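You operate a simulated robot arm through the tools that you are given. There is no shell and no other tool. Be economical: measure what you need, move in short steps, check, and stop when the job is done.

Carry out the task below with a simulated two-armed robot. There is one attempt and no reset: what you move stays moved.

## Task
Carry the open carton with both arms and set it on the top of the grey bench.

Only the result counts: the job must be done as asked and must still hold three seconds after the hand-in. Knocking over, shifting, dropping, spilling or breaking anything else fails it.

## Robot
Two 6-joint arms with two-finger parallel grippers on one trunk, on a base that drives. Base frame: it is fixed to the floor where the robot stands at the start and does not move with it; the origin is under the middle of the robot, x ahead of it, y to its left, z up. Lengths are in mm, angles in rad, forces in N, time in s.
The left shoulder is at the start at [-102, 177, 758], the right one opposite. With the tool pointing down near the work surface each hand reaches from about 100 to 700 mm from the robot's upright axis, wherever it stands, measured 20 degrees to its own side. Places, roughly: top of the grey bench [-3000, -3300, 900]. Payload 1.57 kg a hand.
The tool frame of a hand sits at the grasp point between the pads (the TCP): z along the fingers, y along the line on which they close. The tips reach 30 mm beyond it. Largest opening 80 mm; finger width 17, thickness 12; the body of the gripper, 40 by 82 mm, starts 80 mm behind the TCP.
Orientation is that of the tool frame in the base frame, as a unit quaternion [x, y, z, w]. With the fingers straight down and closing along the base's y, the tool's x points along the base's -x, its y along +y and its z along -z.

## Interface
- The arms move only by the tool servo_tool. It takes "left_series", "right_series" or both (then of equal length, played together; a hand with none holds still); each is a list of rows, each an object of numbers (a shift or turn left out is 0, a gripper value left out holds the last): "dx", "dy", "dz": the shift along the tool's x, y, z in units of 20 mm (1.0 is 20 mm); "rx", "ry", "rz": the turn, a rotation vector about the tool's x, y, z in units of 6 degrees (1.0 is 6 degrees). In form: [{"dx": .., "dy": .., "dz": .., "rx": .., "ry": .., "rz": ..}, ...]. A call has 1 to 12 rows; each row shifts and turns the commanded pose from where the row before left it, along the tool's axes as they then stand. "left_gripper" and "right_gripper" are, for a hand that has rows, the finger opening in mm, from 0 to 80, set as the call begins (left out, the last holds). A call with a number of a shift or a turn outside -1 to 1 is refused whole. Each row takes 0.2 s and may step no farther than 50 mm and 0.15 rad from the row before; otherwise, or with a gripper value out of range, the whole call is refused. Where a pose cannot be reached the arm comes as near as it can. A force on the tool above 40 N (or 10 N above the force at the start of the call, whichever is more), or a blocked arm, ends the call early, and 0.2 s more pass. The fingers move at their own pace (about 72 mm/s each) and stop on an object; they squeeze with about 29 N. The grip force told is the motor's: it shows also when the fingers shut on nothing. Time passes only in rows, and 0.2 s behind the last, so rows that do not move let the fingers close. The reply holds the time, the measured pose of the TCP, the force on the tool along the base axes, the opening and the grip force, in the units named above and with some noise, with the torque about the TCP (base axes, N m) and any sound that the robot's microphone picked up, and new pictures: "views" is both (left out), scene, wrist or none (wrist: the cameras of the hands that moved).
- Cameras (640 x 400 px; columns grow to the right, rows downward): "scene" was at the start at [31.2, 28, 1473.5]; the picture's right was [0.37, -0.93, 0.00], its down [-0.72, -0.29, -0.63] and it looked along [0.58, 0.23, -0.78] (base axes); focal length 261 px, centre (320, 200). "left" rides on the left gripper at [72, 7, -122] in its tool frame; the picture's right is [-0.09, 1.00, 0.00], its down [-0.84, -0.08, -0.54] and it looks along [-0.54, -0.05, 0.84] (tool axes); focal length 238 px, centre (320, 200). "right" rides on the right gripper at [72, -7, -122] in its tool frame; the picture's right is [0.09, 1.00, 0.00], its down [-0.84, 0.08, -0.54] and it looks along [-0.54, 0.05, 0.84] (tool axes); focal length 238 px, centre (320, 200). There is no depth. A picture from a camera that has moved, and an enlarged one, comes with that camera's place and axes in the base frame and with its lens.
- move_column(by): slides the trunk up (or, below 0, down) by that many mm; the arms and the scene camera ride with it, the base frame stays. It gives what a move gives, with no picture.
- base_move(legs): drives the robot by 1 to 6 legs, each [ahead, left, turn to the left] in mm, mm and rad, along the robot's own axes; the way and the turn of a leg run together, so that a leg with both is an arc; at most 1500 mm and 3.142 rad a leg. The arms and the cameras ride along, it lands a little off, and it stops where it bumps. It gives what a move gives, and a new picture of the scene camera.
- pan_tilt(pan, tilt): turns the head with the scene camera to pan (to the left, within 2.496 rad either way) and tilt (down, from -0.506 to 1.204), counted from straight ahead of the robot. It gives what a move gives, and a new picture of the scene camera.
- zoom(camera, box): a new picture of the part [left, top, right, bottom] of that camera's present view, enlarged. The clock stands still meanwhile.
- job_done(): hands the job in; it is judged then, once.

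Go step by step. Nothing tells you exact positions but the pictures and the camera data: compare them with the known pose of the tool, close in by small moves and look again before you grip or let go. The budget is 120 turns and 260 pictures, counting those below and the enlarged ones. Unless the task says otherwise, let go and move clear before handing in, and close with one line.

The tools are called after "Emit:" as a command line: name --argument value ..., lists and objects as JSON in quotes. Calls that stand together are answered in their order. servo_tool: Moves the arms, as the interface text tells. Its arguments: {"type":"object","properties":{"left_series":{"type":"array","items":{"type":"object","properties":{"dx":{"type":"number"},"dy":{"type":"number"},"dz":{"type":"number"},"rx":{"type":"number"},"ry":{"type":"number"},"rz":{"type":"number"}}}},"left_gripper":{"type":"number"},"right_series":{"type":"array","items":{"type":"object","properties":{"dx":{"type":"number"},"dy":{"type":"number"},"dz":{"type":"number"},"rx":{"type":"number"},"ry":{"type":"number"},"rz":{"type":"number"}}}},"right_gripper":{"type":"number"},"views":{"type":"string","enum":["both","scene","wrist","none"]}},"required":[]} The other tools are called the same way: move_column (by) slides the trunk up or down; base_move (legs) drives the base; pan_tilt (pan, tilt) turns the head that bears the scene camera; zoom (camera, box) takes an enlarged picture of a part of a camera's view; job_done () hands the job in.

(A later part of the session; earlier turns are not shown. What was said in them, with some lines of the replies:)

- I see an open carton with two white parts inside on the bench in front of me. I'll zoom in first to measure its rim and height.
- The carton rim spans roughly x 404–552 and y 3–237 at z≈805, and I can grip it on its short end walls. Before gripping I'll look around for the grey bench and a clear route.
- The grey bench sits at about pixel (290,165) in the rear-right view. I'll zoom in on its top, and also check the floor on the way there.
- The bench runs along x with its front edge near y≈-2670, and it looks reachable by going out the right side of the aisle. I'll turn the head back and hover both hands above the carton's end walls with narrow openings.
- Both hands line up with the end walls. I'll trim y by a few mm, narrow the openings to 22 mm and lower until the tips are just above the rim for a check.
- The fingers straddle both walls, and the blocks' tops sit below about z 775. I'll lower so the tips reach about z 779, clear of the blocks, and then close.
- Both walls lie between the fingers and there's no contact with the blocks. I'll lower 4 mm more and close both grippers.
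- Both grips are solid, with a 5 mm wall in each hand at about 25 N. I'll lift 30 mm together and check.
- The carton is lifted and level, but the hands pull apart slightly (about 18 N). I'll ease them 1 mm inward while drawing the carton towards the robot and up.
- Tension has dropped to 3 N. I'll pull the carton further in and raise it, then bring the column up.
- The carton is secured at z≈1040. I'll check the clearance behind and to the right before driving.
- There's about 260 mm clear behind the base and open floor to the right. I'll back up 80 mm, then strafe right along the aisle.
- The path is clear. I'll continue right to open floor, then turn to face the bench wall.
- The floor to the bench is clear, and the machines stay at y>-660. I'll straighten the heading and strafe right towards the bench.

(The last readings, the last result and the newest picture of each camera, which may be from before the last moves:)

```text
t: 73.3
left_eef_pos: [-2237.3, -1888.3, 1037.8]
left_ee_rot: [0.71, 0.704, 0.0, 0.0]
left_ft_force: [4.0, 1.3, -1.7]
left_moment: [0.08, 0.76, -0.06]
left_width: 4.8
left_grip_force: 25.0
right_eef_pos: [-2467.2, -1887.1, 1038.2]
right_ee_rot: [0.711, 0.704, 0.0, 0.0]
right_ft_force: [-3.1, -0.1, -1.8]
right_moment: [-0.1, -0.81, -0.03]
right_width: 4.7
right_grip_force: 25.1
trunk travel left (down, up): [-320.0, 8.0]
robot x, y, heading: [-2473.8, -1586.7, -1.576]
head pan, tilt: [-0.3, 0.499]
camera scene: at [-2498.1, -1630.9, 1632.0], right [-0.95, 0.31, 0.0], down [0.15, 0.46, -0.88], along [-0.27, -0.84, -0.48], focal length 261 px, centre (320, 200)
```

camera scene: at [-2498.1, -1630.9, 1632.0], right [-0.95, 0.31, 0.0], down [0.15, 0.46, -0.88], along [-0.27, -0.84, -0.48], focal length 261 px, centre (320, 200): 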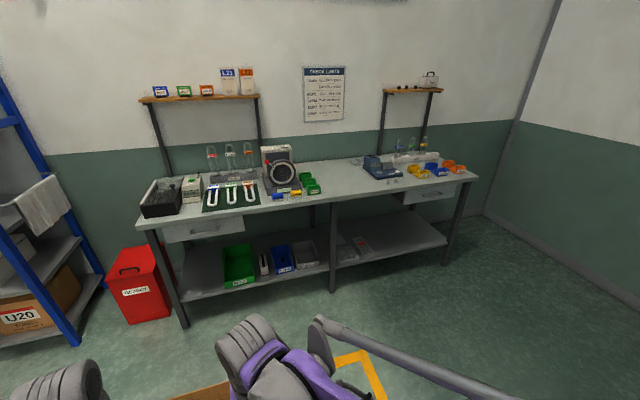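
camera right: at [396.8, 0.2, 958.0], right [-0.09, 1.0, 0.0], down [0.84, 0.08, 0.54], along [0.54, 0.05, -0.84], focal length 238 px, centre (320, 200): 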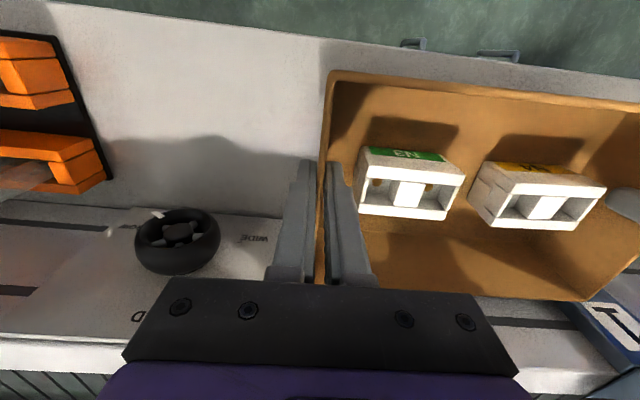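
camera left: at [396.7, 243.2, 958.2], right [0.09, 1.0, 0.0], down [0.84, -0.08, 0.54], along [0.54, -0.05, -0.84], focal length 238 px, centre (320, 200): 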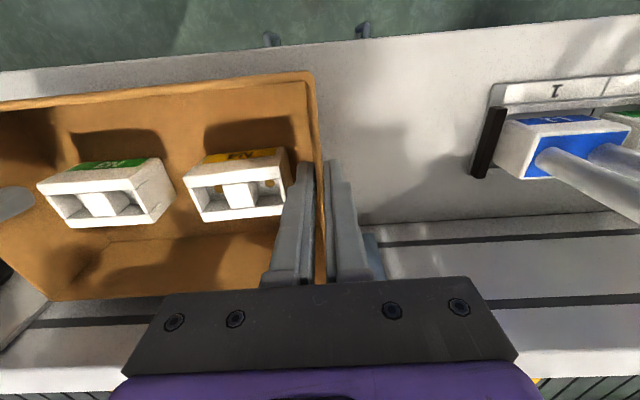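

The bench has a free patch between the green bins (x≈-2965) and the blue device (x≈-3350), with its front edge at y≈-2860. I'll strafe in front of that patch and look again.

Emit:
base_move --legs '[[0, -790, 0.005], [350, 0, 0]]'

Emit:
pan_tilt --pan 0.1 --tilt 0.7

```text
t: 82.6
left_eef_pos: [-3034.2, -2230.2, 1038.1]
left_ee_rot: [0.711, 0.703, 0.0, -0.001]
left_ft_force: [3.6, 0.4, -1.7]
left_moment: [0.04, 0.77, -0.08]
left_width: 5.0
left_grip_force: 24.8
right_eef_pos: [-3263.4, -2226.9, 1038.4]
right_ee_rot: [0.71, 0.704, -0.001, 0.0]
right_ft_force: [-3.4, -1.4, -1.2]
right_moment: [0.01, -0.76, -0.06]
right_width: 5.0
right_grip_force: 25.3
trunk travel left (down, up): [-320.0, 8.0]
robot x, y, heading: [-3266.1, -1929.9, -1.577]
head pan, tilt: [-0.3, 0.499]
camera scene: at [-3295.1, -1971.2, 1631.8], right [-0.95, 0.31, 0.0], down [0.15, 0.46, -0.88], along [-0.27, -0.84, -0.48], focal length 261 px, centre (320, 200)
```

scene: 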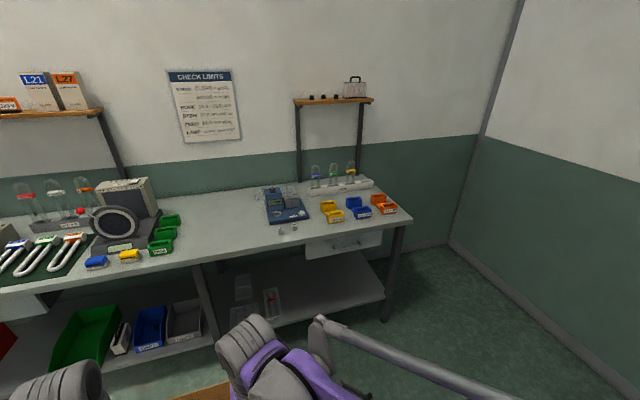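

```text
t: 83.4
left_eef_pos: [-3034.2, -2229.9, 1037.8]
left_ee_rot: [0.711, 0.704, 0.001, 0.001]
left_ft_force: [3.1, 0.3, -1.2]
left_moment: [0.1, 0.76, -0.07]
left_width: 4.9
left_grip_force: 25.3
right_eef_pos: [-3263.1, -2227.4, 1037.4]
right_ee_rot: [0.712, 0.703, -0.001, 0.0]
right_ft_force: [-3.4, -0.3, -0.8]
right_moment: [-0.03, -0.81, -0.1]
right_width: 4.9
right_grip_force: 25.2
trunk travel left (down, up): [-320.0, 8.0]
robot x, y, heading: [-3267.3, -1928.9, -1.585]
head pan, tilt: [0.099, 0.7]
camera scene: at [-3259.8, -1969.6, 1614.3], right [-1.0, -0.09, 0.0], down [-0.06, 0.64, -0.77], along [0.07, -0.76, -0.64], focal length 261 px, centre (320, 200)
```

scene: 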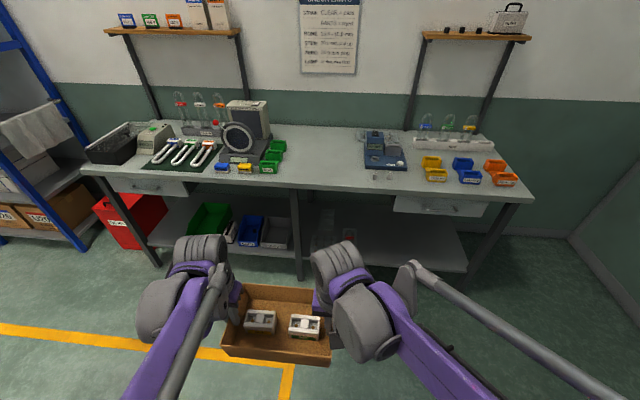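

The free patch runs x -2965 to -3385. I'll shift 20 mm right and approach 450 mm, then re-check the clearances.

Emit:
base_move --legs '[[450, -22, 0.01]]'

Emit:
pan_tilt --pan 0.15 --tilt 1.0

```text
t: 86.2
left_eef_pos: [-3053.2, -2681.5, 1037.3]
left_ee_rot: [0.705, 0.709, -0.001, -0.001]
left_ft_force: [2.6, -0.2, -1.2]
left_moment: [-0.01, 0.75, -0.03]
left_width: 5.4
left_grip_force: 25.2
right_eef_pos: [-3283.7, -2681.4, 1038.5]
right_ee_rot: [0.705, 0.71, -0.001, 0.0]
right_ft_force: [-3.3, 0.2, -1.6]
right_moment: [0.0, -0.78, -0.06]
right_width: 4.7
right_grip_force: 25.3
trunk travel left (down, up): [-320.0, 8.0]
robot x, y, heading: [-3293.2, -2382.8, -1.562]
head pan, tilt: [0.099, 0.7]
camera scene: at [-3282.9, -2424.3, 1614.1], right [-0.99, -0.1, 0.0], down [-0.07, 0.64, -0.77], along [0.08, -0.76, -0.64], focal length 261 px, centre (320, 200)
```

scene: 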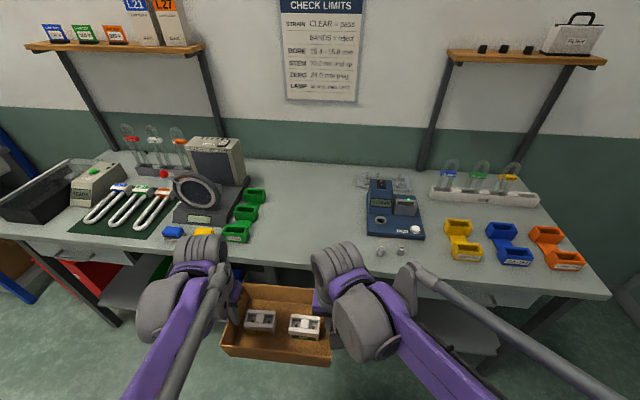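

```text
t: 87.0
left_eef_pos: [-3053.4, -2681.9, 1038.3]
left_ee_rot: [0.706, 0.709, 0.001, -0.001]
left_ft_force: [2.9, 0.0, -1.0]
left_moment: [0.06, 0.72, -0.06]
left_width: 5.1
left_grip_force: 25.8
right_eef_pos: [-3283.2, -2681.4, 1038.3]
right_ee_rot: [0.705, 0.709, -0.001, 0.0]
right_ft_force: [-4.0, -0.2, -0.8]
right_moment: [-0.05, -0.77, -0.07]
right_width: 4.6
right_grip_force: 25.3
trunk travel left (down, up): [-320.0, 8.0]
robot x, y, heading: [-3291.3, -2384.1, -1.566]
head pan, tilt: [0.15, 1.0]
camera scene: at [-3281.0, -2409.1, 1590.9], right [-0.99, -0.15, 0.0], down [-0.13, 0.83, -0.54], along [0.08, -0.53, -0.84], focal length 261 px, centre (320, 200)
```

scene: 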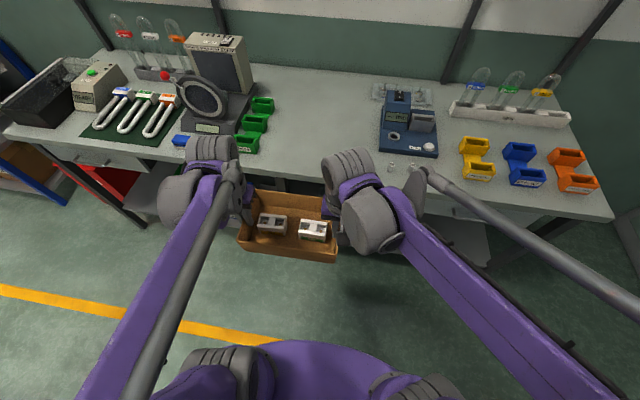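

The bench front edge is at y≈-2910, and the patch is free between x -2965 and -3420. I'll drive forward 160 mm and shift 15 mm right, then extend the arms over the bench.

Emit:
base_move --legs '[[160, -15, -0.005]]'

Emit:
servo_tool --left_series '[{"dx": -0.4}, {"dx": -0.7}, {"dx": -0.7}, {"dx": -0.7}, {"dx": -0.7}, {"dx": -0.7}, {"dx": -0.7}, {"dx": -0.4}]' --right_series '[{"dx": -0.4}, {"dx": -0.7}, {"dx": -0.7}, {"dx": -0.7}, {"dx": -0.7}, {"dx": -0.7}, {"dx": -0.7}, {"dx": -0.4}]'

```text
t: 88.4
left_eef_pos: [-3069.1, -2840.3, 1037.5]
left_ee_rot: [0.706, 0.708, 0.0, 0.0]
left_ft_force: [3.1, 0.3, -1.6]
left_moment: [-0.02, 0.76, -0.1]
left_width: 5.3
left_grip_force: 25.4
right_eef_pos: [-3298.6, -2840.2, 1037.7]
right_ee_rot: [0.706, 0.708, 0.0, -0.001]
right_ft_force: [-2.6, -0.4, -1.0]
right_moment: [0.01, -0.78, -0.08]
right_width: 4.8
right_grip_force: 24.9
trunk travel left (down, up): [-320.0, 8.0]
robot x, y, heading: [-3306.6, -2541.5, -1.564]
head pan, tilt: [0.15, 1.0]
camera scene: at [-3295.4, -2567.0, 1590.6], right [-0.99, -0.15, 0.0], down [-0.13, 0.83, -0.54], along [0.08, -0.53, -0.84], focal length 261 px, centre (320, 200)
```

scene: 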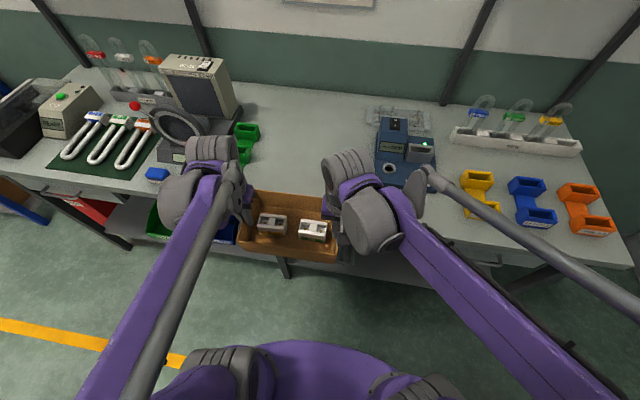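

```text
t: 90.2
left_eef_pos: [-3068.5, -2941.4, 1037.3]
left_ee_rot: [0.705, 0.709, 0.001, 0.0]
left_ft_force: [15.4, -0.3, -0.8]
left_moment: [-0.12, 0.6, 0.0]
left_width: 5.0
left_grip_force: 25.4
right_eef_pos: [-3298.0, -2941.9, 1038.3]
right_ee_rot: [0.706, 0.708, 0.0, -0.001]
right_ft_force: [-13.7, 0.0, -1.9]
right_moment: [0.15, -0.62, 0.02]
right_width: 4.9
right_grip_force: 25.2
trunk travel left (down, up): [-320.0, 8.0]
robot x, y, heading: [-3303.7, -2541.6, -1.573]
head pan, tilt: [0.15, 1.0]
camera scene: at [-3295.4, -2568.5, 1590.9], right [-0.99, -0.15, 0.0], down [-0.13, 0.83, -0.54], along [0.08, -0.53, -0.84], focal length 261 px, centre (320, 200)
camera right: at [-3303.6, -2869.3, 1159.8], right [1.0, 0.09, 0.0], down [0.08, -0.84, 0.54], along [0.05, -0.54, -0.84], focal length 238 px, centre (320, 200)
camera left: at [-3062.4, -2869.0, 1160.0], right [1.0, -0.09, 0.0], down [-0.08, -0.84, 0.54], along [-0.05, -0.54, -0.84], focal length 238 px, centre (320, 200)
```

scene: 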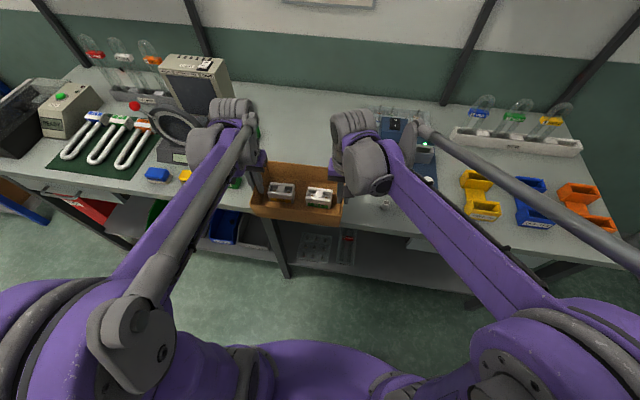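
right: 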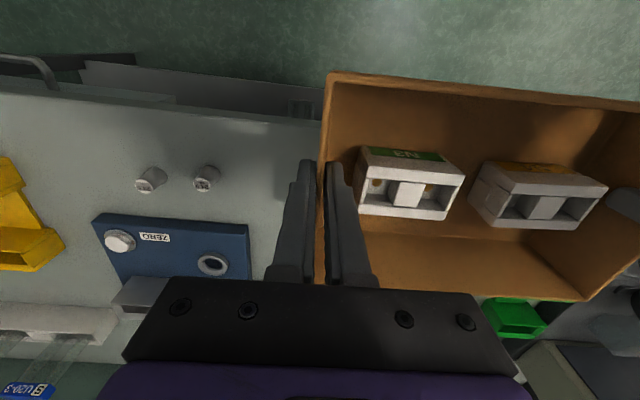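
left: 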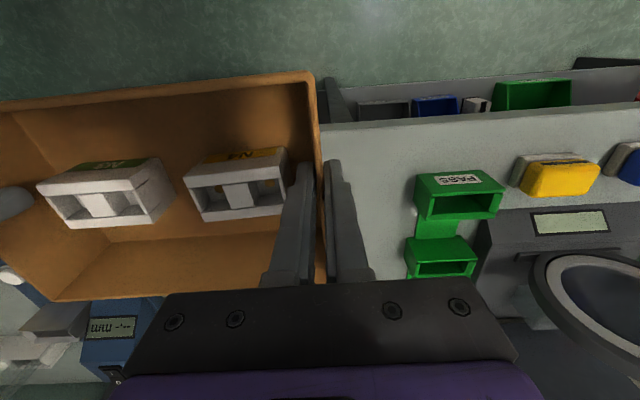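

The carton is over the bench but its near edge isn't past the front edge (y≈-2940) yet. I'll go about 98 mm further in, easing the squeeze slightly.

Emit:
servo_tool --left_series '[{"dx": -0.4, "dy": 0.03}, {"dx": -0.7}, {"dx": -0.7}, {"dx": -0.7}, {"dx": -0.7}, {"dx": -0.7}, {"dx": -0.6}, {"dx": -0.4}]' --right_series '[{"dx": -0.4, "dy": -0.03}, {"dx": -0.7}, {"dx": -0.7}, {"dx": -0.7}, {"dx": -0.7}, {"dx": -0.7}, {"dx": -0.6}, {"dx": -0.4}]'

```text
t: 92.0
left_eef_pos: [-3069.2, -3041.1, 1035.8]
left_ee_rot: [0.707, 0.708, 0.001, 0.0]
left_ft_force: [-8.9, 0.5, -1.9]
left_moment: [0.01, 0.93, 0.0]
left_width: 5.2
left_grip_force: 24.9
right_eef_pos: [-3298.5, -3040.3, 1037.6]
right_ee_rot: [0.705, 0.709, 0.0, 0.0]
right_ft_force: [7.8, -1.0, -0.5]
right_moment: [-0.01, -0.94, 0.0]
right_width: 4.7
right_grip_force: 26.0
trunk travel left (down, up): [-320.0, 8.0]
robot x, y, heading: [-3308.3, -2544.7, -1.567]
head pan, tilt: [0.15, 1.0]
camera scene: at [-3295.4, -2568.6, 1590.9], right [-0.99, -0.15, 0.0], down [-0.13, 0.83, -0.54], along [0.08, -0.53, -0.84], focal length 261 px, centre (320, 200)
camera right: at [-3303.9, -2968.2, 1159.6], right [1.0, 0.1, 0.0], down [0.08, -0.84, 0.54], along [0.05, -0.54, -0.84], focal length 238 px, centre (320, 200)
camera left: at [-3061.5, -2968.0, 1159.3], right [1.0, -0.09, 0.0], down [-0.07, -0.84, 0.54], along [-0.05, -0.54, -0.84], focal length 238 px, centre (320, 200)
```

scene: 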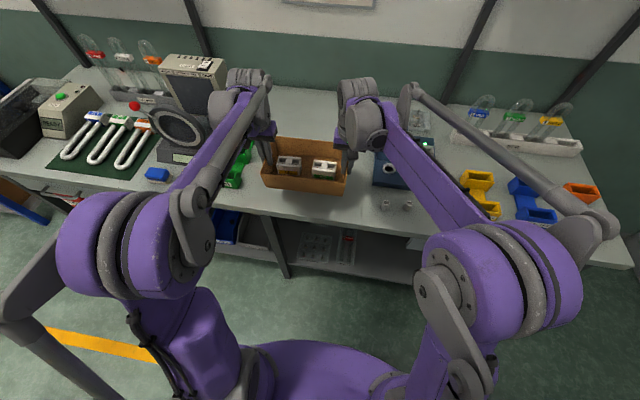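
right: 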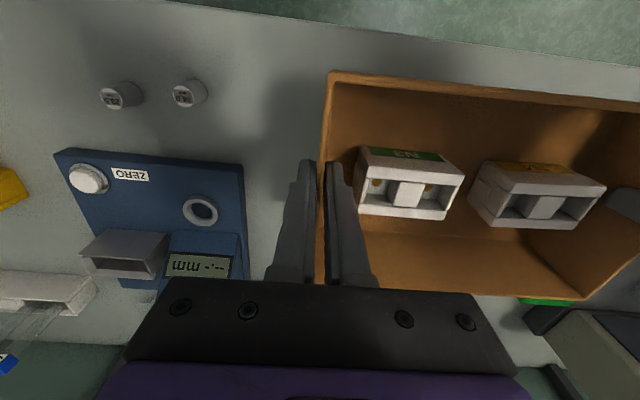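
left: 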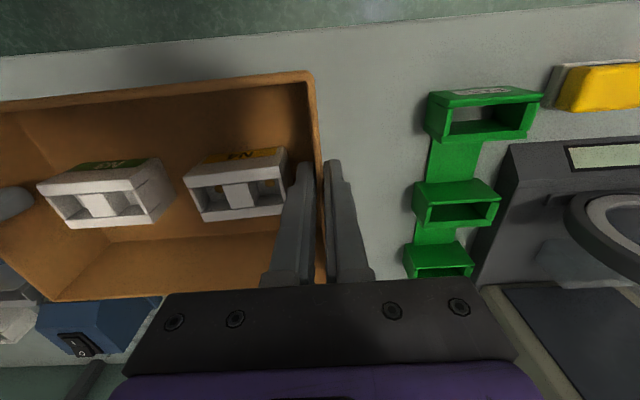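

Near edge is about 30 mm inside the bench. I'll move 16 mm further in while lowering 56 mm, watching for contact.

Emit:
servo_tool --left_series '[{"dx": -0.4, "dz": 0.2}, {"dx": -0.4, "dz": 0.4}, {"dz": 0.5}, {"dz": 0.5}, {"dz": 0.5}, {"dz": 0.4}, {"dz": 0.3}]' --right_series '[{"dx": -0.4, "dz": 0.2}, {"dx": -0.4, "dz": 0.4}, {"dz": 0.5}, {"dz": 0.5}, {"dz": 0.5}, {"dz": 0.4}, {"dz": 0.3}]'

```text
t: 93.6
left_eef_pos: [-3068.3, -3055.5, 981.9]
left_ee_rot: [0.706, 0.709, -0.001, -0.001]
left_ft_force: [-17.3, 0.1, -0.5]
left_moment: [-0.05, 1.04, -0.02]
left_width: 4.9
left_grip_force: 24.9
right_eef_pos: [-3295.4, -3055.9, 981.2]
right_ee_rot: [0.706, 0.708, 0.0, 0.0]
right_ft_force: [17.1, 0.6, -1.0]
right_moment: [0.12, -1.03, -0.01]
right_width: 5.1
right_grip_force: 24.9
trunk travel left (down, up): [-320.0, 8.0]
robot x, y, heading: [-3306.6, -2544.4, -1.57]
head pan, tilt: [0.15, 1.0]
camera scene: at [-3295.4, -2568.3, 1590.9], right [-0.99, -0.15, 0.0], down [-0.13, 0.83, -0.54], along [0.08, -0.53, -0.84], focal length 261 px, centre (320, 200)
camera right: at [-3302.9, -2983.6, 1103.6], right [1.0, 0.09, 0.0], down [0.08, -0.84, 0.54], along [0.05, -0.54, -0.84], focal length 238 px, centre (320, 200)
camera left: at [-3060.5, -2983.7, 1104.3], right [1.0, -0.09, 0.0], down [-0.07, -0.84, 0.54], along [-0.05, -0.54, -0.84], focal length 238 px, centre (320, 200)
```

scene: 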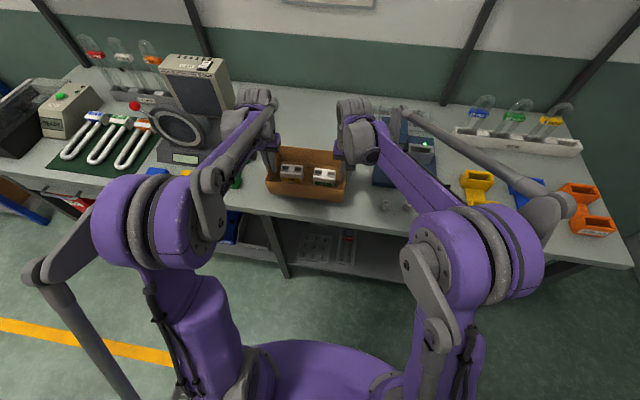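
right: 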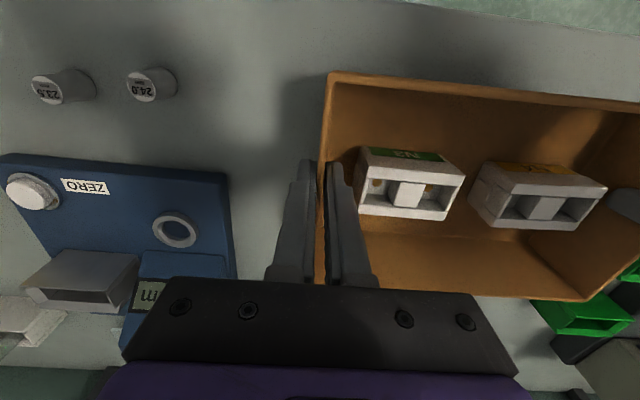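
left: 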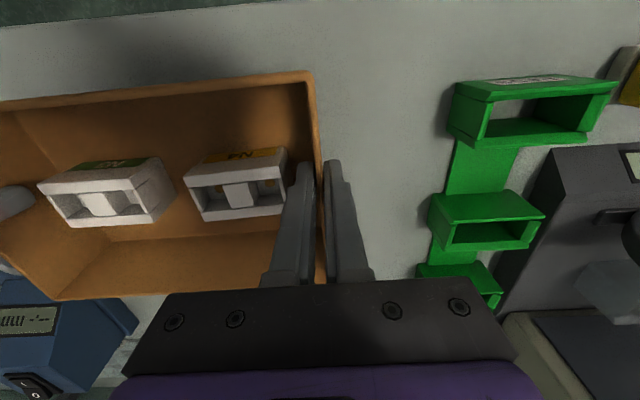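

No contact yet. I'll ease the tension and keep lowering in 3–4 mm steps.

Emit:
servo_tool --left_series '[{"dy": -0.04, "dz": 0.15}, {"dz": 0.2}, {"dz": 0.2}, {"dz": 0.15}]' --right_series '[{"dy": 0.04, "dz": 0.15}, {"dz": 0.2}, {"dz": 0.2}, {"dz": 0.15}]' --views "none"

Emit:
servo_tool --left_series '[{"dz": 0.15}, {"dz": 0.15}]' --right_series '[{"dz": 0.15}, {"dz": 0.15}]' --views "wrist"

```text
t: 94.6
left_eef_pos: [-3068.2, -3054.4, 966.9]
left_ee_rot: [0.706, 0.709, 0.001, 0.0]
left_ft_force: [-8.0, -0.1, -1.6]
left_moment: [0.0, 0.93, 0.02]
left_width: 5.2
left_grip_force: 25.6
right_eef_pos: [-3297.1, -3055.1, 969.0]
right_ee_rot: [0.707, 0.708, 0.0, 0.0]
right_ft_force: [9.0, 0.2, -1.0]
right_moment: [0.04, -0.94, 0.04]
right_width: 4.7
right_grip_force: 25.2
trunk travel left (down, up): [-320.0, 8.0]
robot x, y, heading: [-3305.4, -2541.7, -1.561]
head pan, tilt: [0.15, 1.0]
```

```text
t: 95.2
left_eef_pos: [-3069.1, -3054.8, 962.7]
left_ee_rot: [0.706, 0.708, 0.001, 0.0]
left_ft_force: [-0.7, 0.7, -1.1]
left_moment: [0.04, 0.8, -0.03]
left_width: 5.0
left_grip_force: 25.4
right_eef_pos: [-3298.2, -3057.3, 962.7]
right_ee_rot: [0.707, 0.708, 0.0, 0.0]
right_ft_force: [0.9, 0.3, -1.7]
right_moment: [0.02, -0.82, 0.0]
right_width: 4.5
right_grip_force: 25.0
trunk travel left (down, up): [-320.0, 8.0]
robot x, y, heading: [-3307.3, -2543.7, -1.565]
head pan, tilt: [0.15, 1.0]
camera right: at [-3303.9, -2984.0, 1084.6], right [1.0, 0.09, 0.0], down [0.08, -0.84, 0.54], along [0.05, -0.54, -0.84], focal length 238 px, centre (320, 200)
camera left: at [-3062.3, -2983.8, 1084.4], right [1.0, -0.09, 0.0], down [-0.08, -0.84, 0.54], along [-0.05, -0.54, -0.84], focal length 238 px, centre (320, 200)
```

right: 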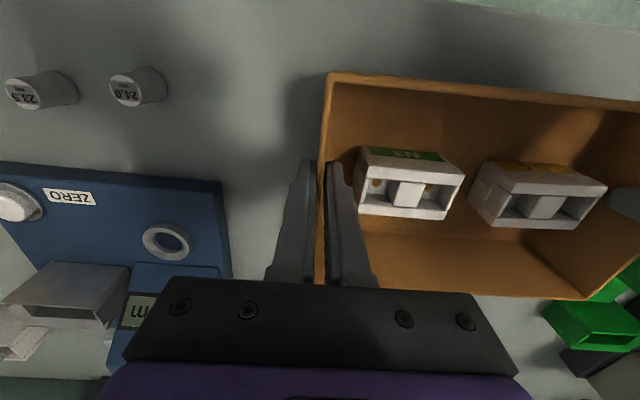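
left: 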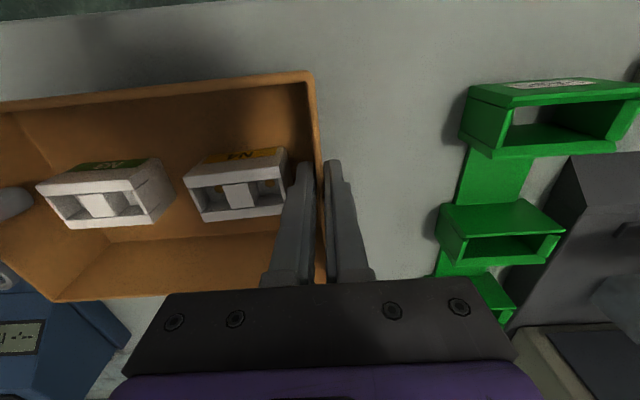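

Still no contact at z≈963. I'll continue in 2 mm steps.

Emit:
servo_tool --left_series '[{"dz": 0.1}, {"dz": 0.1}, {"dz": 0.1}]' --right_series '[{"dz": 0.1}, {"dz": 0.1}, {"dz": 0.1}]' --views "none"

Emit:
servo_tool --left_series '[{"dz": 0.1}, {"dz": 0.1}]' --right_series '[{"dz": 0.1}, {"dz": 0.1}]' --views "wrist"

```text
t: 96.0
left_eef_pos: [-3068.9, -3054.7, 955.4]
left_ee_rot: [0.705, 0.709, -0.001, 0.0]
left_ft_force: [-0.5, -1.3, -1.6]
left_moment: [-0.09, 0.76, 0.12]
left_width: 5.2
left_grip_force: 25.6
right_eef_pos: [-3297.5, -3055.1, 956.4]
right_ee_rot: [0.706, 0.709, 0.0, 0.0]
right_ft_force: [0.6, 1.0, -1.4]
right_moment: [0.05, -0.84, 0.06]
right_width: 4.7
right_grip_force: 25.5
trunk travel left (down, up): [-320.0, 8.0]
robot x, y, heading: [-3306.2, -2541.6, -1.569]
head pan, tilt: [0.15, 1.0]
```

```text
t: 96.6
left_eef_pos: [-3067.6, -3055.0, 951.5]
left_ee_rot: [0.706, 0.708, 0.001, 0.0]
left_ft_force: [2.7, 1.5, -2.7]
left_moment: [0.06, 0.77, -0.04]
left_width: 5.0
left_grip_force: 25.5
right_eef_pos: [-3298.9, -3055.5, 951.7]
right_ee_rot: [0.706, 0.708, 0.0, -0.001]
right_ft_force: [-2.9, 0.5, -1.4]
right_moment: [-0.08, -0.77, -0.04]
right_width: 4.7
right_grip_force: 25.0
trunk travel left (down, up): [-320.0, 8.0]
robot x, y, heading: [-3305.7, -2541.0, -1.566]
head pan, tilt: [0.15, 1.0]
camera right: at [-3303.4, -2983.6, 1074.5], right [1.0, 0.09, 0.0], down [0.08, -0.84, 0.54], along [0.05, -0.54, -0.84], focal length 238 px, centre (320, 200)
camera left: at [-3061.8, -2983.7, 1073.6], right [1.0, -0.09, 0.0], down [-0.08, -0.84, 0.54], along [-0.05, -0.54, -0.84], focal length 238 px, centre (320, 200)
```

right: 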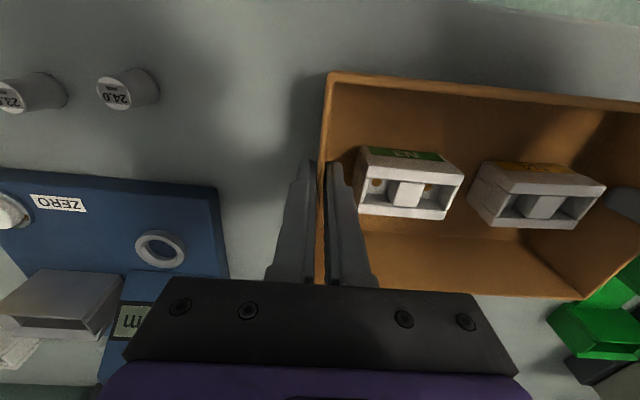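
left: 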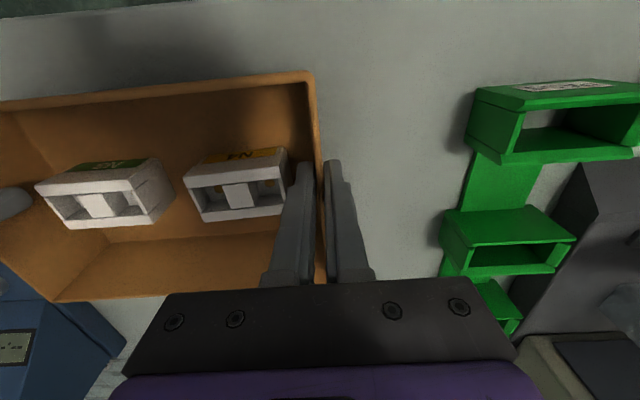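

Still free by the forces. I'll view the gap in the scene camera and go on in small steps.

Emit:
zoom --camera "scene" --box '[240, 130, 400, 230]'

Emit:
servo_tool --left_series '[{"dz": 0.1}, {"dz": 0.1}]' --right_series '[{"dz": 0.1}, {"dz": 0.1}]' --views "none"

Emit:
servo_tool --left_series '[{"dz": 0.1}, {"dz": 0.1}]' --right_series '[{"dz": 0.1}, {"dz": 0.1}]' --views "none"

Emit:
zoom --camera "scene" --box '[240, 130, 400, 230]'

```text
4.00 times, centred on (320, 180) of scene
camera zoom: at [-3295.4, -2568.2, 1590.9], right [-0.99, -0.15, 0.0], down [-0.13, 0.83, -0.54], along [0.08, -0.53, -0.84], focal length 1042 px, centre (320, 280)
```

zoom: 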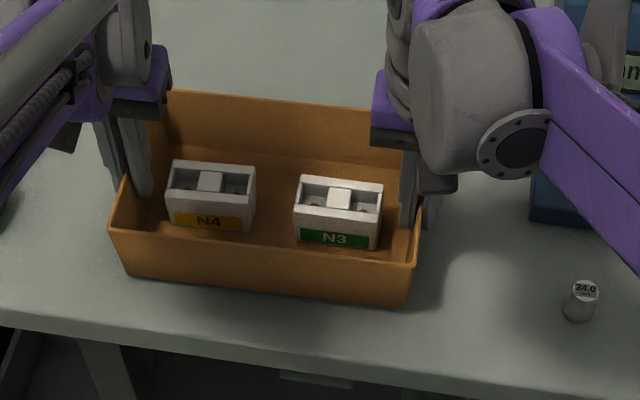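

```text
t: 97.2
left_eef_pos: [-3069.8, -3056.8, 947.1]
left_ee_rot: [0.706, 0.708, 0.001, 0.0]
left_ft_force: [6.9, 0.9, -1.5]
left_moment: [0.15, 0.71, -0.08]
left_width: 5.1
left_grip_force: 25.2
right_eef_pos: [-3297.0, -3056.0, 947.3]
right_ee_rot: [0.706, 0.708, 0.0, -0.001]
right_ft_force: [-6.2, -0.7, -1.6]
right_moment: [-0.15, -0.72, -0.03]
right_width: 4.8
right_grip_force: 25.1
trunk travel left (down, up): [-320.0, 8.0]
robot x, y, heading: [-3307.9, -2543.5, -1.566]
head pan, tilt: [0.15, 1.0]
```

```text
t: 97.8
left_eef_pos: [-3069.4, -3056.2, 945.9]
left_ee_rot: [0.706, 0.709, 0.001, 0.001]
left_ft_force: [9.6, -1.1, 22.0]
left_moment: [-0.38, 0.66, -0.06]
left_width: 4.9
left_grip_force: 25.7
right_eef_pos: [-3297.7, -3056.1, 945.6]
right_ee_rot: [0.706, 0.708, -0.002, 0.001]
right_ft_force: [-8.7, -4.8, 12.0]
right_moment: [-0.49, -0.71, -0.12]
right_width: 4.8
right_grip_force: 25.2
trunk travel left (down, up): [-320.0, 8.0]
robot x, y, heading: [-3307.9, -2541.2, -1.569]
head pan, tilt: [0.15, 1.0]
```

```text
4.00 times, centred on (320, 180) of scene
camera zoom: at [-3296.3, -2566.0, 1591.4], right [-0.99, -0.15, 0.0], down [-0.13, 0.83, -0.54], along [0.08, -0.54, -0.84], focal length 1042 px, centre (320, 280)
```

zoom: 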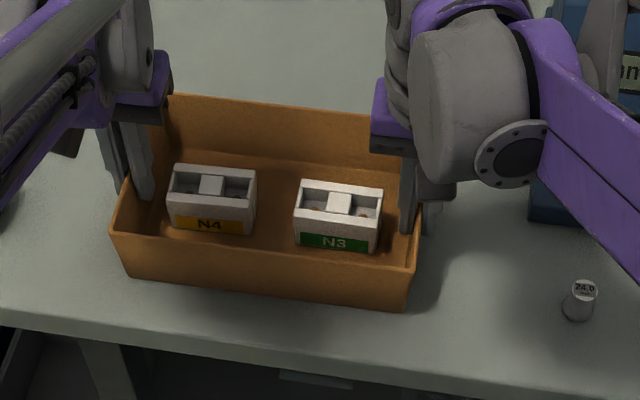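

Contact is made, with 22 N and 12 N upward, so the carton is resting on the bench well inside its edge. I'll relax the press by about 1.5 mm, then open the fingers to 22 mm.

Emit:
servo_tool --left_series '[{"dz": -0.07}]' --right_series '[{"dz": -0.05}]' --views "none"

Emit:
servo_tool --left_series '[{}, {}, {}]' --right_series '[{}, {}, {}]' --left_gripper 22 --right_gripper 22

```text
t: 98.2
left_eef_pos: [-3068.5, -3055.8, 946.2]
left_ee_rot: [0.706, 0.709, 0.0, 0.0]
left_ft_force: [7.0, -1.9, 12.1]
left_moment: [-0.47, 0.69, -0.1]
left_width: 5.0
left_grip_force: 25.3
right_eef_pos: [-3297.5, -3054.9, 945.2]
right_ee_rot: [0.706, 0.708, -0.001, 0.001]
right_ft_force: [-7.7, -7.3, 19.8]
right_moment: [-0.46, -0.68, -0.11]
right_width: 4.9
right_grip_force: 25.5
trunk travel left (down, up): [-320.0, 8.0]
robot x, y, heading: [-3308.4, -2542.8, -1.566]
head pan, tilt: [0.15, 1.0]
```

```text
t: 99.0
left_eef_pos: [-3067.8, -3055.8, 945.1]
left_ee_rot: [0.706, 0.708, 0.0, 0.0]
left_ft_force: [0.0, -0.1, -0.1]
left_moment: [0.0, 0.05, 0.0]
left_width: 22.2
left_grip_force: 0.1
right_eef_pos: [-3297.6, -3055.2, 943.4]
right_ee_rot: [0.706, 0.708, 0.0, 0.0]
right_ft_force: [0.0, 0.4, -0.3]
right_moment: [-0.02, 0.03, 0.01]
right_width: 21.8
right_grip_force: 0.1
trunk travel left (down, up): [-320.0, 8.0]
robot x, y, heading: [-3307.9, -2542.6, -1.569]
head pan, tilt: [0.15, 1.0]
camera scene: at [-3295.4, -2567.8, 1590.8], right [-0.99, -0.15, 0.0], down [-0.13, 0.83, -0.54], along [0.08, -0.53, -0.84], focal length 261 px, centre (320, 200)
camera right: at [-3303.3, -2983.1, 1066.5], right [1.0, 0.09, 0.0], down [0.08, -0.84, 0.54], along [0.05, -0.54, -0.84], focal length 238 px, centre (320, 200)
camera left: at [-3061.5, -2984.3, 1067.8], right [1.0, -0.09, 0.0], down [-0.08, -0.84, 0.54], along [-0.05, -0.54, -0.84], focal length 238 px, centre (320, 200)
```

scene: 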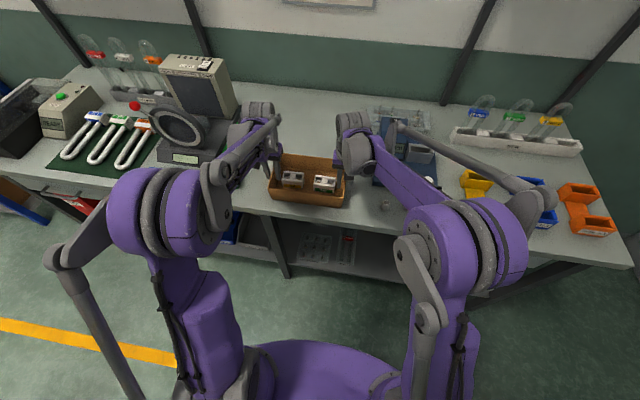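
right: 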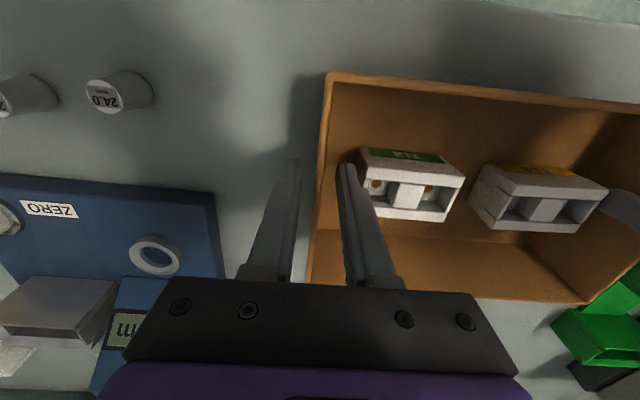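
left: 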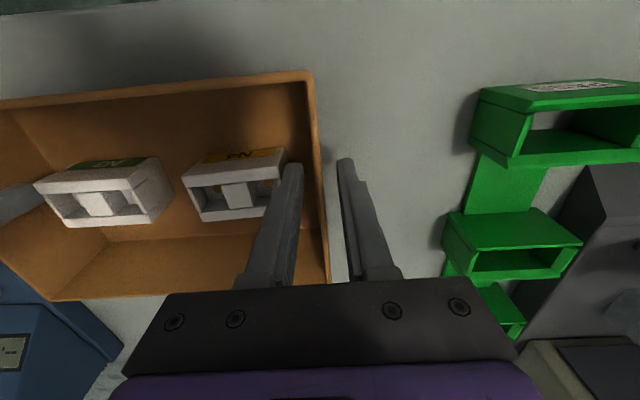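

The carton rests on the bench and is released, with the parts upright inside. I'll raise both hands straight up and clear.

Emit:
servo_tool --left_series '[{"dz": -0.4}, {"dz": -0.7}, {"dz": -0.8}, {"dz": -0.8}, {"dz": -0.8}, {"dz": -0.8}, {"dz": -0.8}]' --right_series '[{"dz": -0.4}, {"dz": -0.7}, {"dz": -0.8}, {"dz": -0.8}, {"dz": -0.8}, {"dz": -0.8}, {"dz": -0.8}]'

Emit:
zoom --camera "scene" --box '[240, 130, 400, 230]'

```text
t: 100.6
left_eef_pos: [-3068.2, -3055.2, 1047.5]
left_ee_rot: [0.706, 0.708, 0.001, 0.0]
left_ft_force: [-0.2, 0.0, 0.6]
left_moment: [0.01, -0.03, 0.02]
left_width: 22.0
left_grip_force: 0.1
right_eef_pos: [-3299.5, -3055.1, 1046.1]
right_ee_rot: [0.706, 0.708, 0.0, 0.0]
right_ft_force: [0.0, 0.5, 0.7]
right_moment: [0.0, -0.04, 0.03]
right_width: 22.0
right_grip_force: 0.0
trunk travel left (down, up): [-320.0, 8.0]
robot x, y, heading: [-3308.1, -2542.9, -1.569]
head pan, tilt: [0.15, 1.0]
camera scene: at [-3295.6, -2567.6, 1590.9], right [-0.99, -0.15, 0.0], down [-0.13, 0.83, -0.54], along [0.08, -0.53, -0.84], focal length 261 px, centre (320, 200)
camera right: at [-3305.8, -2982.3, 1169.3], right [1.0, 0.09, 0.0], down [0.08, -0.84, 0.54], along [0.05, -0.54, -0.84], focal length 238 px, centre (320, 200)
camera left: at [-3062.1, -2983.5, 1169.7], right [1.0, -0.09, 0.0], down [-0.08, -0.84, 0.54], along [-0.05, -0.54, -0.84], focal length 238 px, centre (320, 200)
```

scene: 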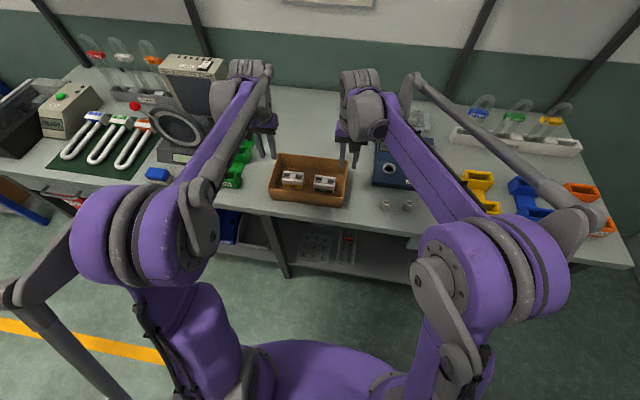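
right: 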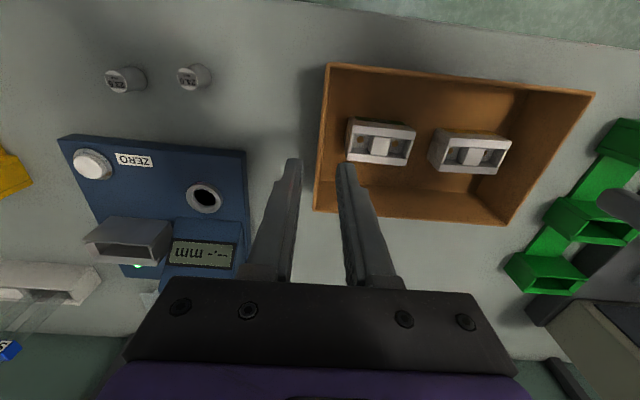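
left: 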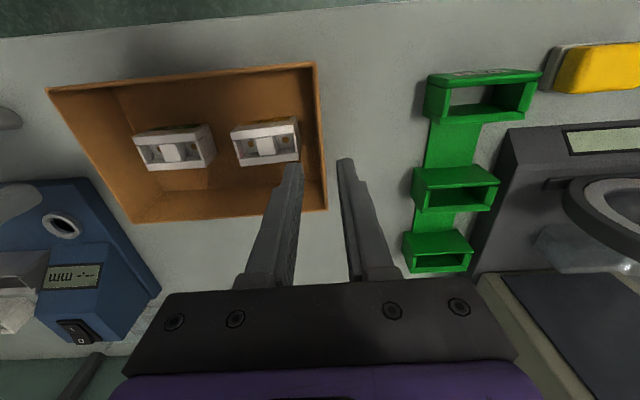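

```text
4.00 times, centred on (320, 180) of scene
camera zoom: at [-3295.6, -2567.6, 1590.9], right [-0.99, -0.15, 0.0], down [-0.13, 0.83, -0.54], along [0.08, -0.53, -0.84], focal length 1042 px, centre (320, 280)
```

zoom: 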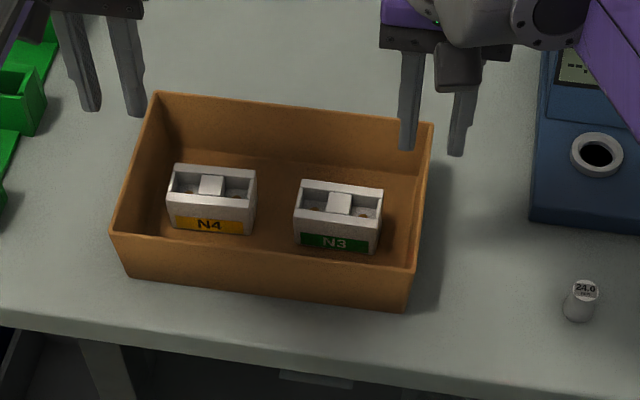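

The carton stands flat on the grey bench with both parts inside, the hands are clear, and nothing else has moved. I'm handing in.

Emit:
job_done

```text
The job is handed in.
```

The open carton is on the top of the grey bench with its two parts still upright inside; both hands are clear, I saw nothing else disturbed, and the job is handed in.
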